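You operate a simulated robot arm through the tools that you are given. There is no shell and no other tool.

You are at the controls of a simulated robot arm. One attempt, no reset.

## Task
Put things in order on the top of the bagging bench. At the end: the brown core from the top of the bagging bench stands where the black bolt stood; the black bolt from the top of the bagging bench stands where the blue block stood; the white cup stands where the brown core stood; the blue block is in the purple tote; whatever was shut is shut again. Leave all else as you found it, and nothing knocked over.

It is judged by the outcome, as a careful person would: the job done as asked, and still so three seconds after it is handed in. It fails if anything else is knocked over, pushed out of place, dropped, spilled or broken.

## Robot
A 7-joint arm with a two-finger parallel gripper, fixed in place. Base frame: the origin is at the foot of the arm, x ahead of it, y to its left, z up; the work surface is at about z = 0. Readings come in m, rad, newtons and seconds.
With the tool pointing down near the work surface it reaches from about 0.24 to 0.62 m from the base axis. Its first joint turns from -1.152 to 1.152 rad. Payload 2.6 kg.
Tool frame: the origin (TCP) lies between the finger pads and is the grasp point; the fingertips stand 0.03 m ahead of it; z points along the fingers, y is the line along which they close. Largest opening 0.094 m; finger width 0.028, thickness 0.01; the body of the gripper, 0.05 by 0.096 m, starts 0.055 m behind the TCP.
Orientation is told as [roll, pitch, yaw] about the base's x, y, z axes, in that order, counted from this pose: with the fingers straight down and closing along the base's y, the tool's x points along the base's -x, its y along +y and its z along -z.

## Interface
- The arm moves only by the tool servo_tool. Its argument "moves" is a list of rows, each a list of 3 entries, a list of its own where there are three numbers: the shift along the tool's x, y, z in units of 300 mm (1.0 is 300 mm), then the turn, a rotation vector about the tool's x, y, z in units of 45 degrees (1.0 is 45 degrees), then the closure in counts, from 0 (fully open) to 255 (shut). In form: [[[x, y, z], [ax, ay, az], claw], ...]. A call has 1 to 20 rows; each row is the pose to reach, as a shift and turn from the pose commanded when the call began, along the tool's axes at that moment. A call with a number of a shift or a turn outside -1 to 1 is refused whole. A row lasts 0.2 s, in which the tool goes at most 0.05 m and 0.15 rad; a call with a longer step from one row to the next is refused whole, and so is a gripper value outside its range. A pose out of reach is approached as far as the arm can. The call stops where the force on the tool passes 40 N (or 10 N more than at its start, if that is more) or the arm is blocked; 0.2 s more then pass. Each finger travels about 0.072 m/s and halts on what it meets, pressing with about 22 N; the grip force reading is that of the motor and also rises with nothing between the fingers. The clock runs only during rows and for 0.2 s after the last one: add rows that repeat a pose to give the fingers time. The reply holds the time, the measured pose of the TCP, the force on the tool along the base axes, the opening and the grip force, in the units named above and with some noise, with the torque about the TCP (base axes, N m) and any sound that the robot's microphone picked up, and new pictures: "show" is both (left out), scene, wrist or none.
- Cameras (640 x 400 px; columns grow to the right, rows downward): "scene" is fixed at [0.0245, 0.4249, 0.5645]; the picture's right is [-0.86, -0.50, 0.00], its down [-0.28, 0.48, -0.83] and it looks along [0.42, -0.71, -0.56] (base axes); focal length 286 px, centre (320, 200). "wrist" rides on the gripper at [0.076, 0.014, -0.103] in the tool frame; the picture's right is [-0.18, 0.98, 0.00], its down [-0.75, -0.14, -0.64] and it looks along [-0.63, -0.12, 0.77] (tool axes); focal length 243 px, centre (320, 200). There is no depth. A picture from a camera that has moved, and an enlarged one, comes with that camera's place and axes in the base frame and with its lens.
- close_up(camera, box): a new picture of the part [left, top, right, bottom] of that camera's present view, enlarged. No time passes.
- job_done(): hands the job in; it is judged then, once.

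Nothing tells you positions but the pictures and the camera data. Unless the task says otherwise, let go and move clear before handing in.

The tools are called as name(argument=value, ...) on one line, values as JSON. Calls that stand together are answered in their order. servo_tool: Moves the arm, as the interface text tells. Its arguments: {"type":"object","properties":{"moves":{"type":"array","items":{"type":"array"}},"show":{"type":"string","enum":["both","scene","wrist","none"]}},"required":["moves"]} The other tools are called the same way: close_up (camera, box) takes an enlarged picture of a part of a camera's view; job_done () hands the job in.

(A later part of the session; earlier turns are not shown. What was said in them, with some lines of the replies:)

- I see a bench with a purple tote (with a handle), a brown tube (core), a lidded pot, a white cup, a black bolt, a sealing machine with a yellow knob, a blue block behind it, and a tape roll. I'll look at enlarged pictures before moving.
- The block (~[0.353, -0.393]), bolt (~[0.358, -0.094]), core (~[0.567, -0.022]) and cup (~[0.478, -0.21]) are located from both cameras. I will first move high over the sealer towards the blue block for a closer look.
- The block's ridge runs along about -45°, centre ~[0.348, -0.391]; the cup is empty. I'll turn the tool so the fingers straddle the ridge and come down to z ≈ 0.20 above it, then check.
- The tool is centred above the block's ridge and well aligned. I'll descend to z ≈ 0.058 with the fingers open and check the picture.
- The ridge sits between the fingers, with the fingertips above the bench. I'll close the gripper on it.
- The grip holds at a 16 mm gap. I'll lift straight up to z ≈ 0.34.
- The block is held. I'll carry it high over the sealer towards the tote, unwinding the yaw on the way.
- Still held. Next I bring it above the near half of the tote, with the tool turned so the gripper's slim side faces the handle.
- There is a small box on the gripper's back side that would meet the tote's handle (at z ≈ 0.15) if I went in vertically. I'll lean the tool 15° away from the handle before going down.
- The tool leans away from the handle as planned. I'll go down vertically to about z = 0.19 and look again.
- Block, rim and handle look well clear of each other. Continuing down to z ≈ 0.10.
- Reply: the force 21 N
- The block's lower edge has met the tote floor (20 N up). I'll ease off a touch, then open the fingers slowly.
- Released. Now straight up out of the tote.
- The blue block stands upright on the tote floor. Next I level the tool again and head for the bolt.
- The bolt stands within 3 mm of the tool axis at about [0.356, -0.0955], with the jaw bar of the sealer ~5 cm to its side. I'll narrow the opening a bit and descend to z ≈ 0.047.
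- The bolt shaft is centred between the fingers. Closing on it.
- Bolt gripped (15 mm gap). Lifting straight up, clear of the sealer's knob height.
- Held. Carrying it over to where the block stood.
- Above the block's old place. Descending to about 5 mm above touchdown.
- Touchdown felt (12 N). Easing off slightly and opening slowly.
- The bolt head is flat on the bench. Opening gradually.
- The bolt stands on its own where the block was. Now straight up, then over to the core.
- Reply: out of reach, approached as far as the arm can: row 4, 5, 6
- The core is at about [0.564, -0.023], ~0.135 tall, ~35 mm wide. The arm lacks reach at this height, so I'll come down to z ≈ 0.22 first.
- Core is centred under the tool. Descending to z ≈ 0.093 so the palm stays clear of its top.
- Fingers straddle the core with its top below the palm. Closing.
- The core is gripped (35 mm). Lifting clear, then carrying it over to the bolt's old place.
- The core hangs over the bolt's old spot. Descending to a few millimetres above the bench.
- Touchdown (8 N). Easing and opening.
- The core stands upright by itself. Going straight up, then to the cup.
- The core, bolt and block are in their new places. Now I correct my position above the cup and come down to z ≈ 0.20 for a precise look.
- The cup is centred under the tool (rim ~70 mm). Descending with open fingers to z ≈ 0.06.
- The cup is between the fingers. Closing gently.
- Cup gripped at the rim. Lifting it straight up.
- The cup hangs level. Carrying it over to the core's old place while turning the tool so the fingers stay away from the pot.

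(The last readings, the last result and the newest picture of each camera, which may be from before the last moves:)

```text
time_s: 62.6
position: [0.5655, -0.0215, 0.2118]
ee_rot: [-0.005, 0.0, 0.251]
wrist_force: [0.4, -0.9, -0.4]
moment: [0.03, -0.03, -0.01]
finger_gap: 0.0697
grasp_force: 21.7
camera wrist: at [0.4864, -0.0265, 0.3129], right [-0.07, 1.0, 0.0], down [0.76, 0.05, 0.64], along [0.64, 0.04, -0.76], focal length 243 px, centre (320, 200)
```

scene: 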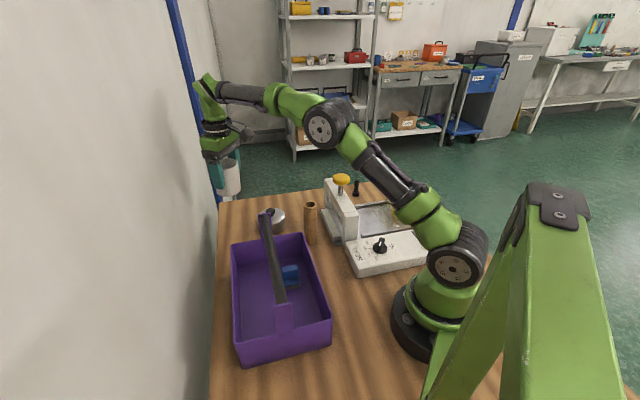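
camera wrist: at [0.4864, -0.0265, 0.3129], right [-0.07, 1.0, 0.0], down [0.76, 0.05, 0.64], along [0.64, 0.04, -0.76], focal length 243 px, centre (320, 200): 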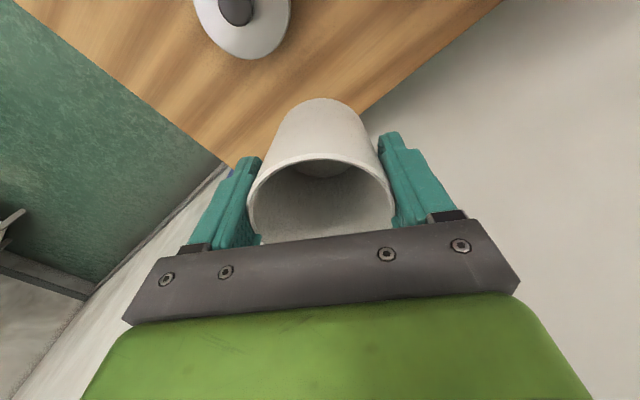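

Over the core's old spot. Descending to a few millimetres above the bench.

servo_tool(moves=[[[-0.003, -0.003, 0.12], [0, 0, 0], 120], [[-0.003, -0.003, 0.24], [0, 0, 0], 120], [[-0.003, -0.003, 0.35], [0, 0, 0], 120], [[-0.003, -0.003, 0.43], [0, 0, 0], 120], [[-0.003, -0.003, 0.48], [0, 0, 0], 120], [[-0.003, -0.003, 0.48], [0, 0, 0], 120]], show="both")

close_up(camera="scene", box=[190, 140, 310, 240])

```text
time_s: 64.0
position: [0.567, -0.0236, 0.0684]
ee_rot: [-0.003, -0.001, 0.249]
wrist_force: [-0.3, 1.0, -0.6]
moment: [0.0, 0.05, -0.03]
finger_gap: 0.0696
grasp_force: 22.2
camera wrist: at [0.4886, -0.0278, 0.1704], right [-0.06, 1.0, 0.0], down [0.76, 0.05, 0.64], along [0.64, 0.04, -0.76], focal length 243 px, centre (320, 200)
```

scene: 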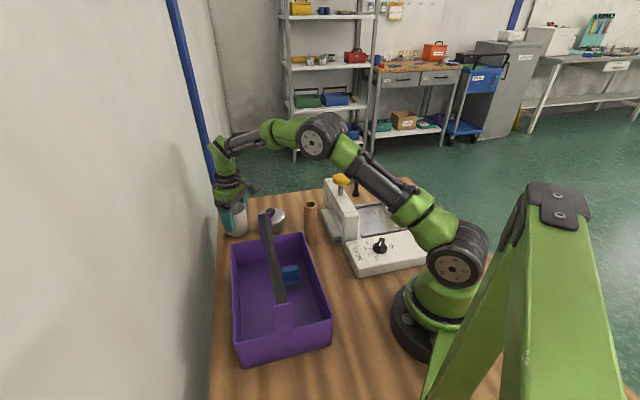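
wrist: 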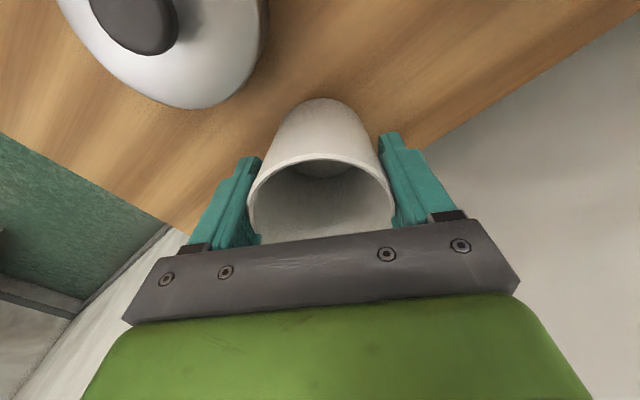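

```text
4.00 times, centred on (250, 190) of scene
camera zoom: at [0.0245, 0.4249, 0.5645], right [-0.86, -0.5, 0.0], down [-0.28, 0.48, -0.83], along [0.42, -0.71, -0.56], focal length 1144 px, centre (600, 240)
```

zoom: 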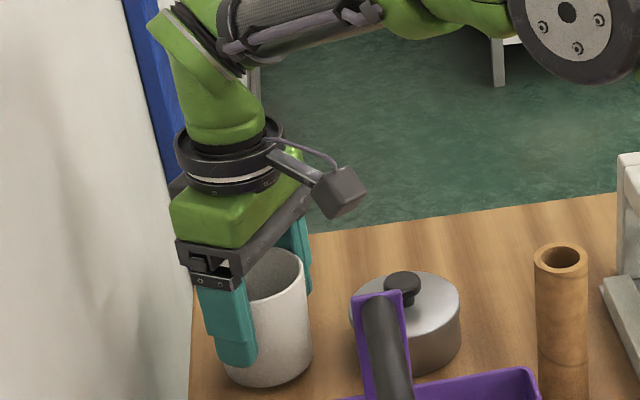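

servo_tool(moves=[[[0, 0, 0.015], [0, 0, 0], 120], [[0, 0, 0.015], [0, 0, 0], 120]], show="none")

```text
time_s: 64.6
position: [0.5673, -0.0222, 0.0643]
ee_rot: [-0.003, -0.002, 0.251]
wrist_force: [0.6, -0.1, 0.6]
moment: [-0.02, 0.02, -0.01]
finger_gap: 0.0696
grasp_force: 22.5
```

servo_tool(moves=[[[0, 0, 0.005], [0, 0, 0], 120], [[0, 0, 0.005], [0, 0, 0], 120]], show="none")

```text
time_s: 65.2
position: [0.5673, -0.0225, 0.0631]
ee_rot: [-0.003, -0.003, 0.249]
wrist_force: [0.9, -0.6, 0.2]
moment: [-0.01, -0.03, -0.02]
finger_gap: 0.0696
grasp_force: 22.0
```

servo_tool(moves=[[[0, 0, 0.004], [0, 0, 0], 120], [[0, 0, 0.004], [0, 0, 0], 120]], show="none")

```text
time_s: 65.8
position: [0.5684, -0.023, 0.0624]
ee_rot: [-0.003, -0.004, 0.249]
wrist_force: [0.1, 0.4, 1.3]
moment: [-0.02, -0.04, 0.03]
finger_gap: 0.0701
grasp_force: 22.1
```

servo_tool(moves=[[[0, 0, 0.0035], [0, 0, 0], 120], [[0, 0, 0.0035], [0, 0, 0], 120]], show="none")

```text
time_s: 66.4
position: [0.5679, -0.0234, 0.0613]
ee_rot: [-0.003, -0.004, 0.251]
wrist_force: [-1.8, 0.4, 9.1]
moment: [0.03, 0.0, -0.01]
finger_gap: 0.0696
grasp_force: 22.1
```

Touchdown (9 N). Easing and opening slowly.

servo_tool(moves=[[[0, 0, -0.002], [0, 0, 0], 120], [[0, 0, -0.002], [0, 0, 0], 66], [[0, 0, -0.002], [0, 0, 0], 62], [[0, 0, -0.002], [0, 0, 0], 56], [[0, 0, -0.002], [0, 0, 0], 45], [[0, 0, -0.002], [0, 0, 0], 25], [[0, 0, -0.002], [0, 0, 0], 0], [[0, 0, -0.002], [0, 0, 0], 0]], show="both")

close_up(camera="scene", box=[190, 140, 310, 240])

```text
time_s: 68.2
position: [0.5671, -0.0231, 0.0602]
ee_rot: [-0.003, -0.003, 0.249]
wrist_force: [0.3, -0.2, 0.1]
moment: [0.0, 0.01, -0.01]
finger_gap: 0.0939
grasp_force: 0.0
camera wrist: at [0.4889, -0.0284, 0.1622], right [-0.06, 1.0, 0.0], down [0.76, 0.05, 0.64], along [0.64, 0.04, -0.76], focal length 243 px, centre (320, 200)
```

scene: 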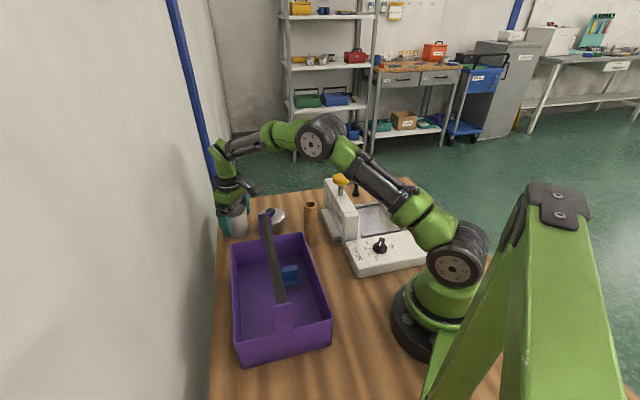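
wrist: 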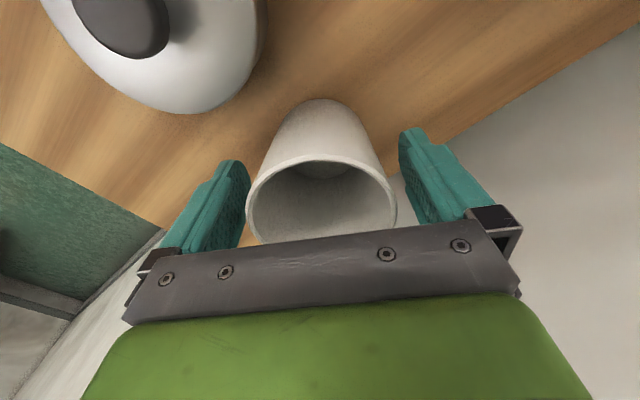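

```text
4.00 times, centred on (250, 190) of scene
camera zoom: at [0.0245, 0.4249, 0.5645], right [-0.86, -0.5, 0.0], down [-0.28, 0.48, -0.83], along [0.42, -0.71, -0.56], focal length 1144 px, centre (600, 240)
```

zoom: 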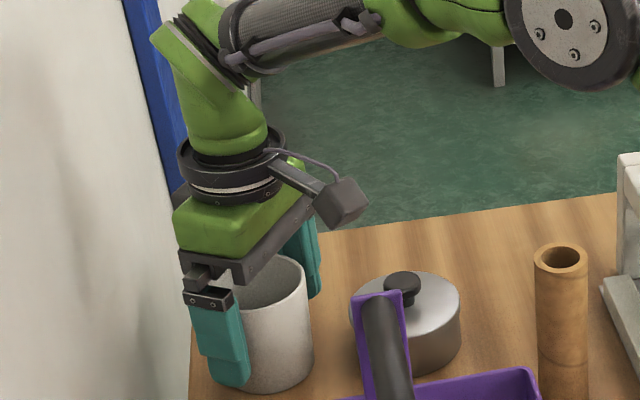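

Cup released and standing. Lifting straight up, then drawing back clear of everything.

servo_tool(moves=[[[0, 0, -0.04], [0, 0, 0], 0], [[0, 0, -0.12], [0, 0, 0], 0], [[0, 0, -0.24], [0, 0, 0], 0], [[0, 0, -0.37], [0, 0, 0], 0], [[0, 0, -0.5], [0, 0, 0], 0], [[0.1, 0, -0.6], [0, 0, 0], 0], [[0.2, 0, -0.7], [0, 0, 0], 0], [[0.3, 0, -0.8], [0, 0, 0], 0], [[0.4, 0, -0.88], [0, 0, 0], 0], [[0.5, 0, -0.93], [0, 0, 0], 0], [[0.5, 0, -0.93], [0, 0, 0], 0]], show="both")

close_up(camera="scene", box=[210, 160, 450, 310])

```text
time_s: 70.6
position: [0.4197, -0.0609, 0.3404]
ee_rot: [-0.004, -0.002, 0.249]
wrist_force: [0.3, 0.2, 0.5]
moment: [-0.03, 0.0, -0.04]
finger_gap: 0.094
grasp_force: 0.1
camera wrist: at [0.3418, -0.0657, 0.4409], right [-0.06, 1.0, 0.0], down [0.76, 0.05, 0.64], along [0.64, 0.04, -0.76], focal length 243 px, centre (320, 200)
```

scene: 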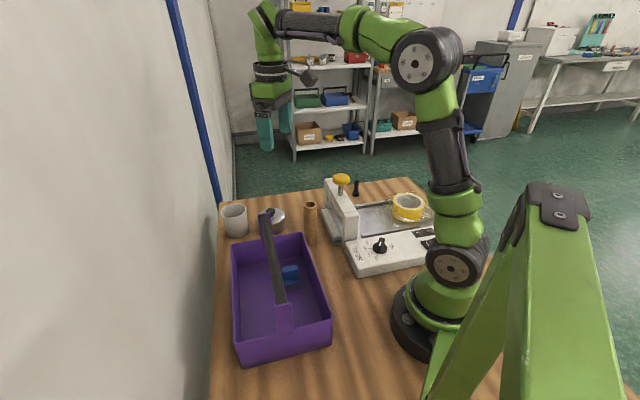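
wrist: 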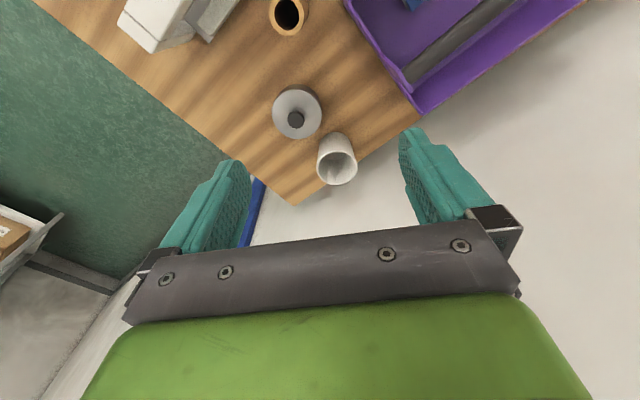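

```text
2.67 times, centred on (330, 235) of scene
camera zoom: at [0.0245, 0.4249, 0.5645], right [-0.86, -0.5, 0.0], down [-0.28, 0.48, -0.83], along [0.42, -0.71, -0.56], focal length 763 px, centre (293, 107)
```

zoom: 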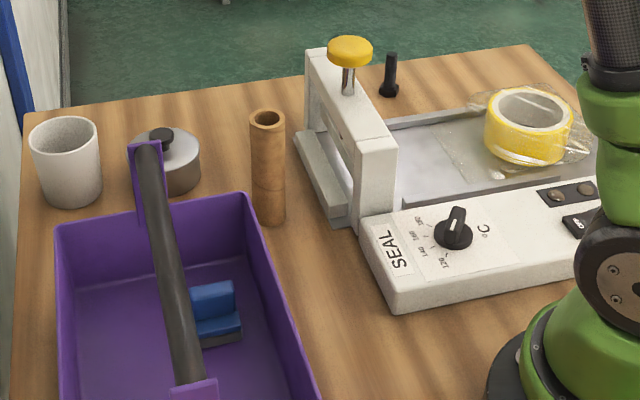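

Everything is in place: the cup stands at the core's old spot, the core at the bolt's, and the bolt at the block's, with the blue block upright in the tote. The pot, sealer, tape and tote are unmoved, nothing was opened, and the arm is clear, so I'm handing in.

job_done()

```text
The job is handed in.
```

I've handed the job in with all four moves done. In the last pictures everything was upright and the gripper was empty and clear of the bench.

- **Blue block:** it stands upright on the floor of the purple tote, beside the handle.
- **Black bolt:** it stands on its head where the blue block stood.
- **Brown core:** it stands where the black bolt stood.
- **White cup:** it stands where the brown core stood. It was empty when I picked it up.

By the camera readings, the bolt, core and cup are each within a few millimetres of the spot they were meant for. I opened nothing, so there was nothing to shut again. The pot, sealer, tape and tote look the same in the last pictures as in the first ones.
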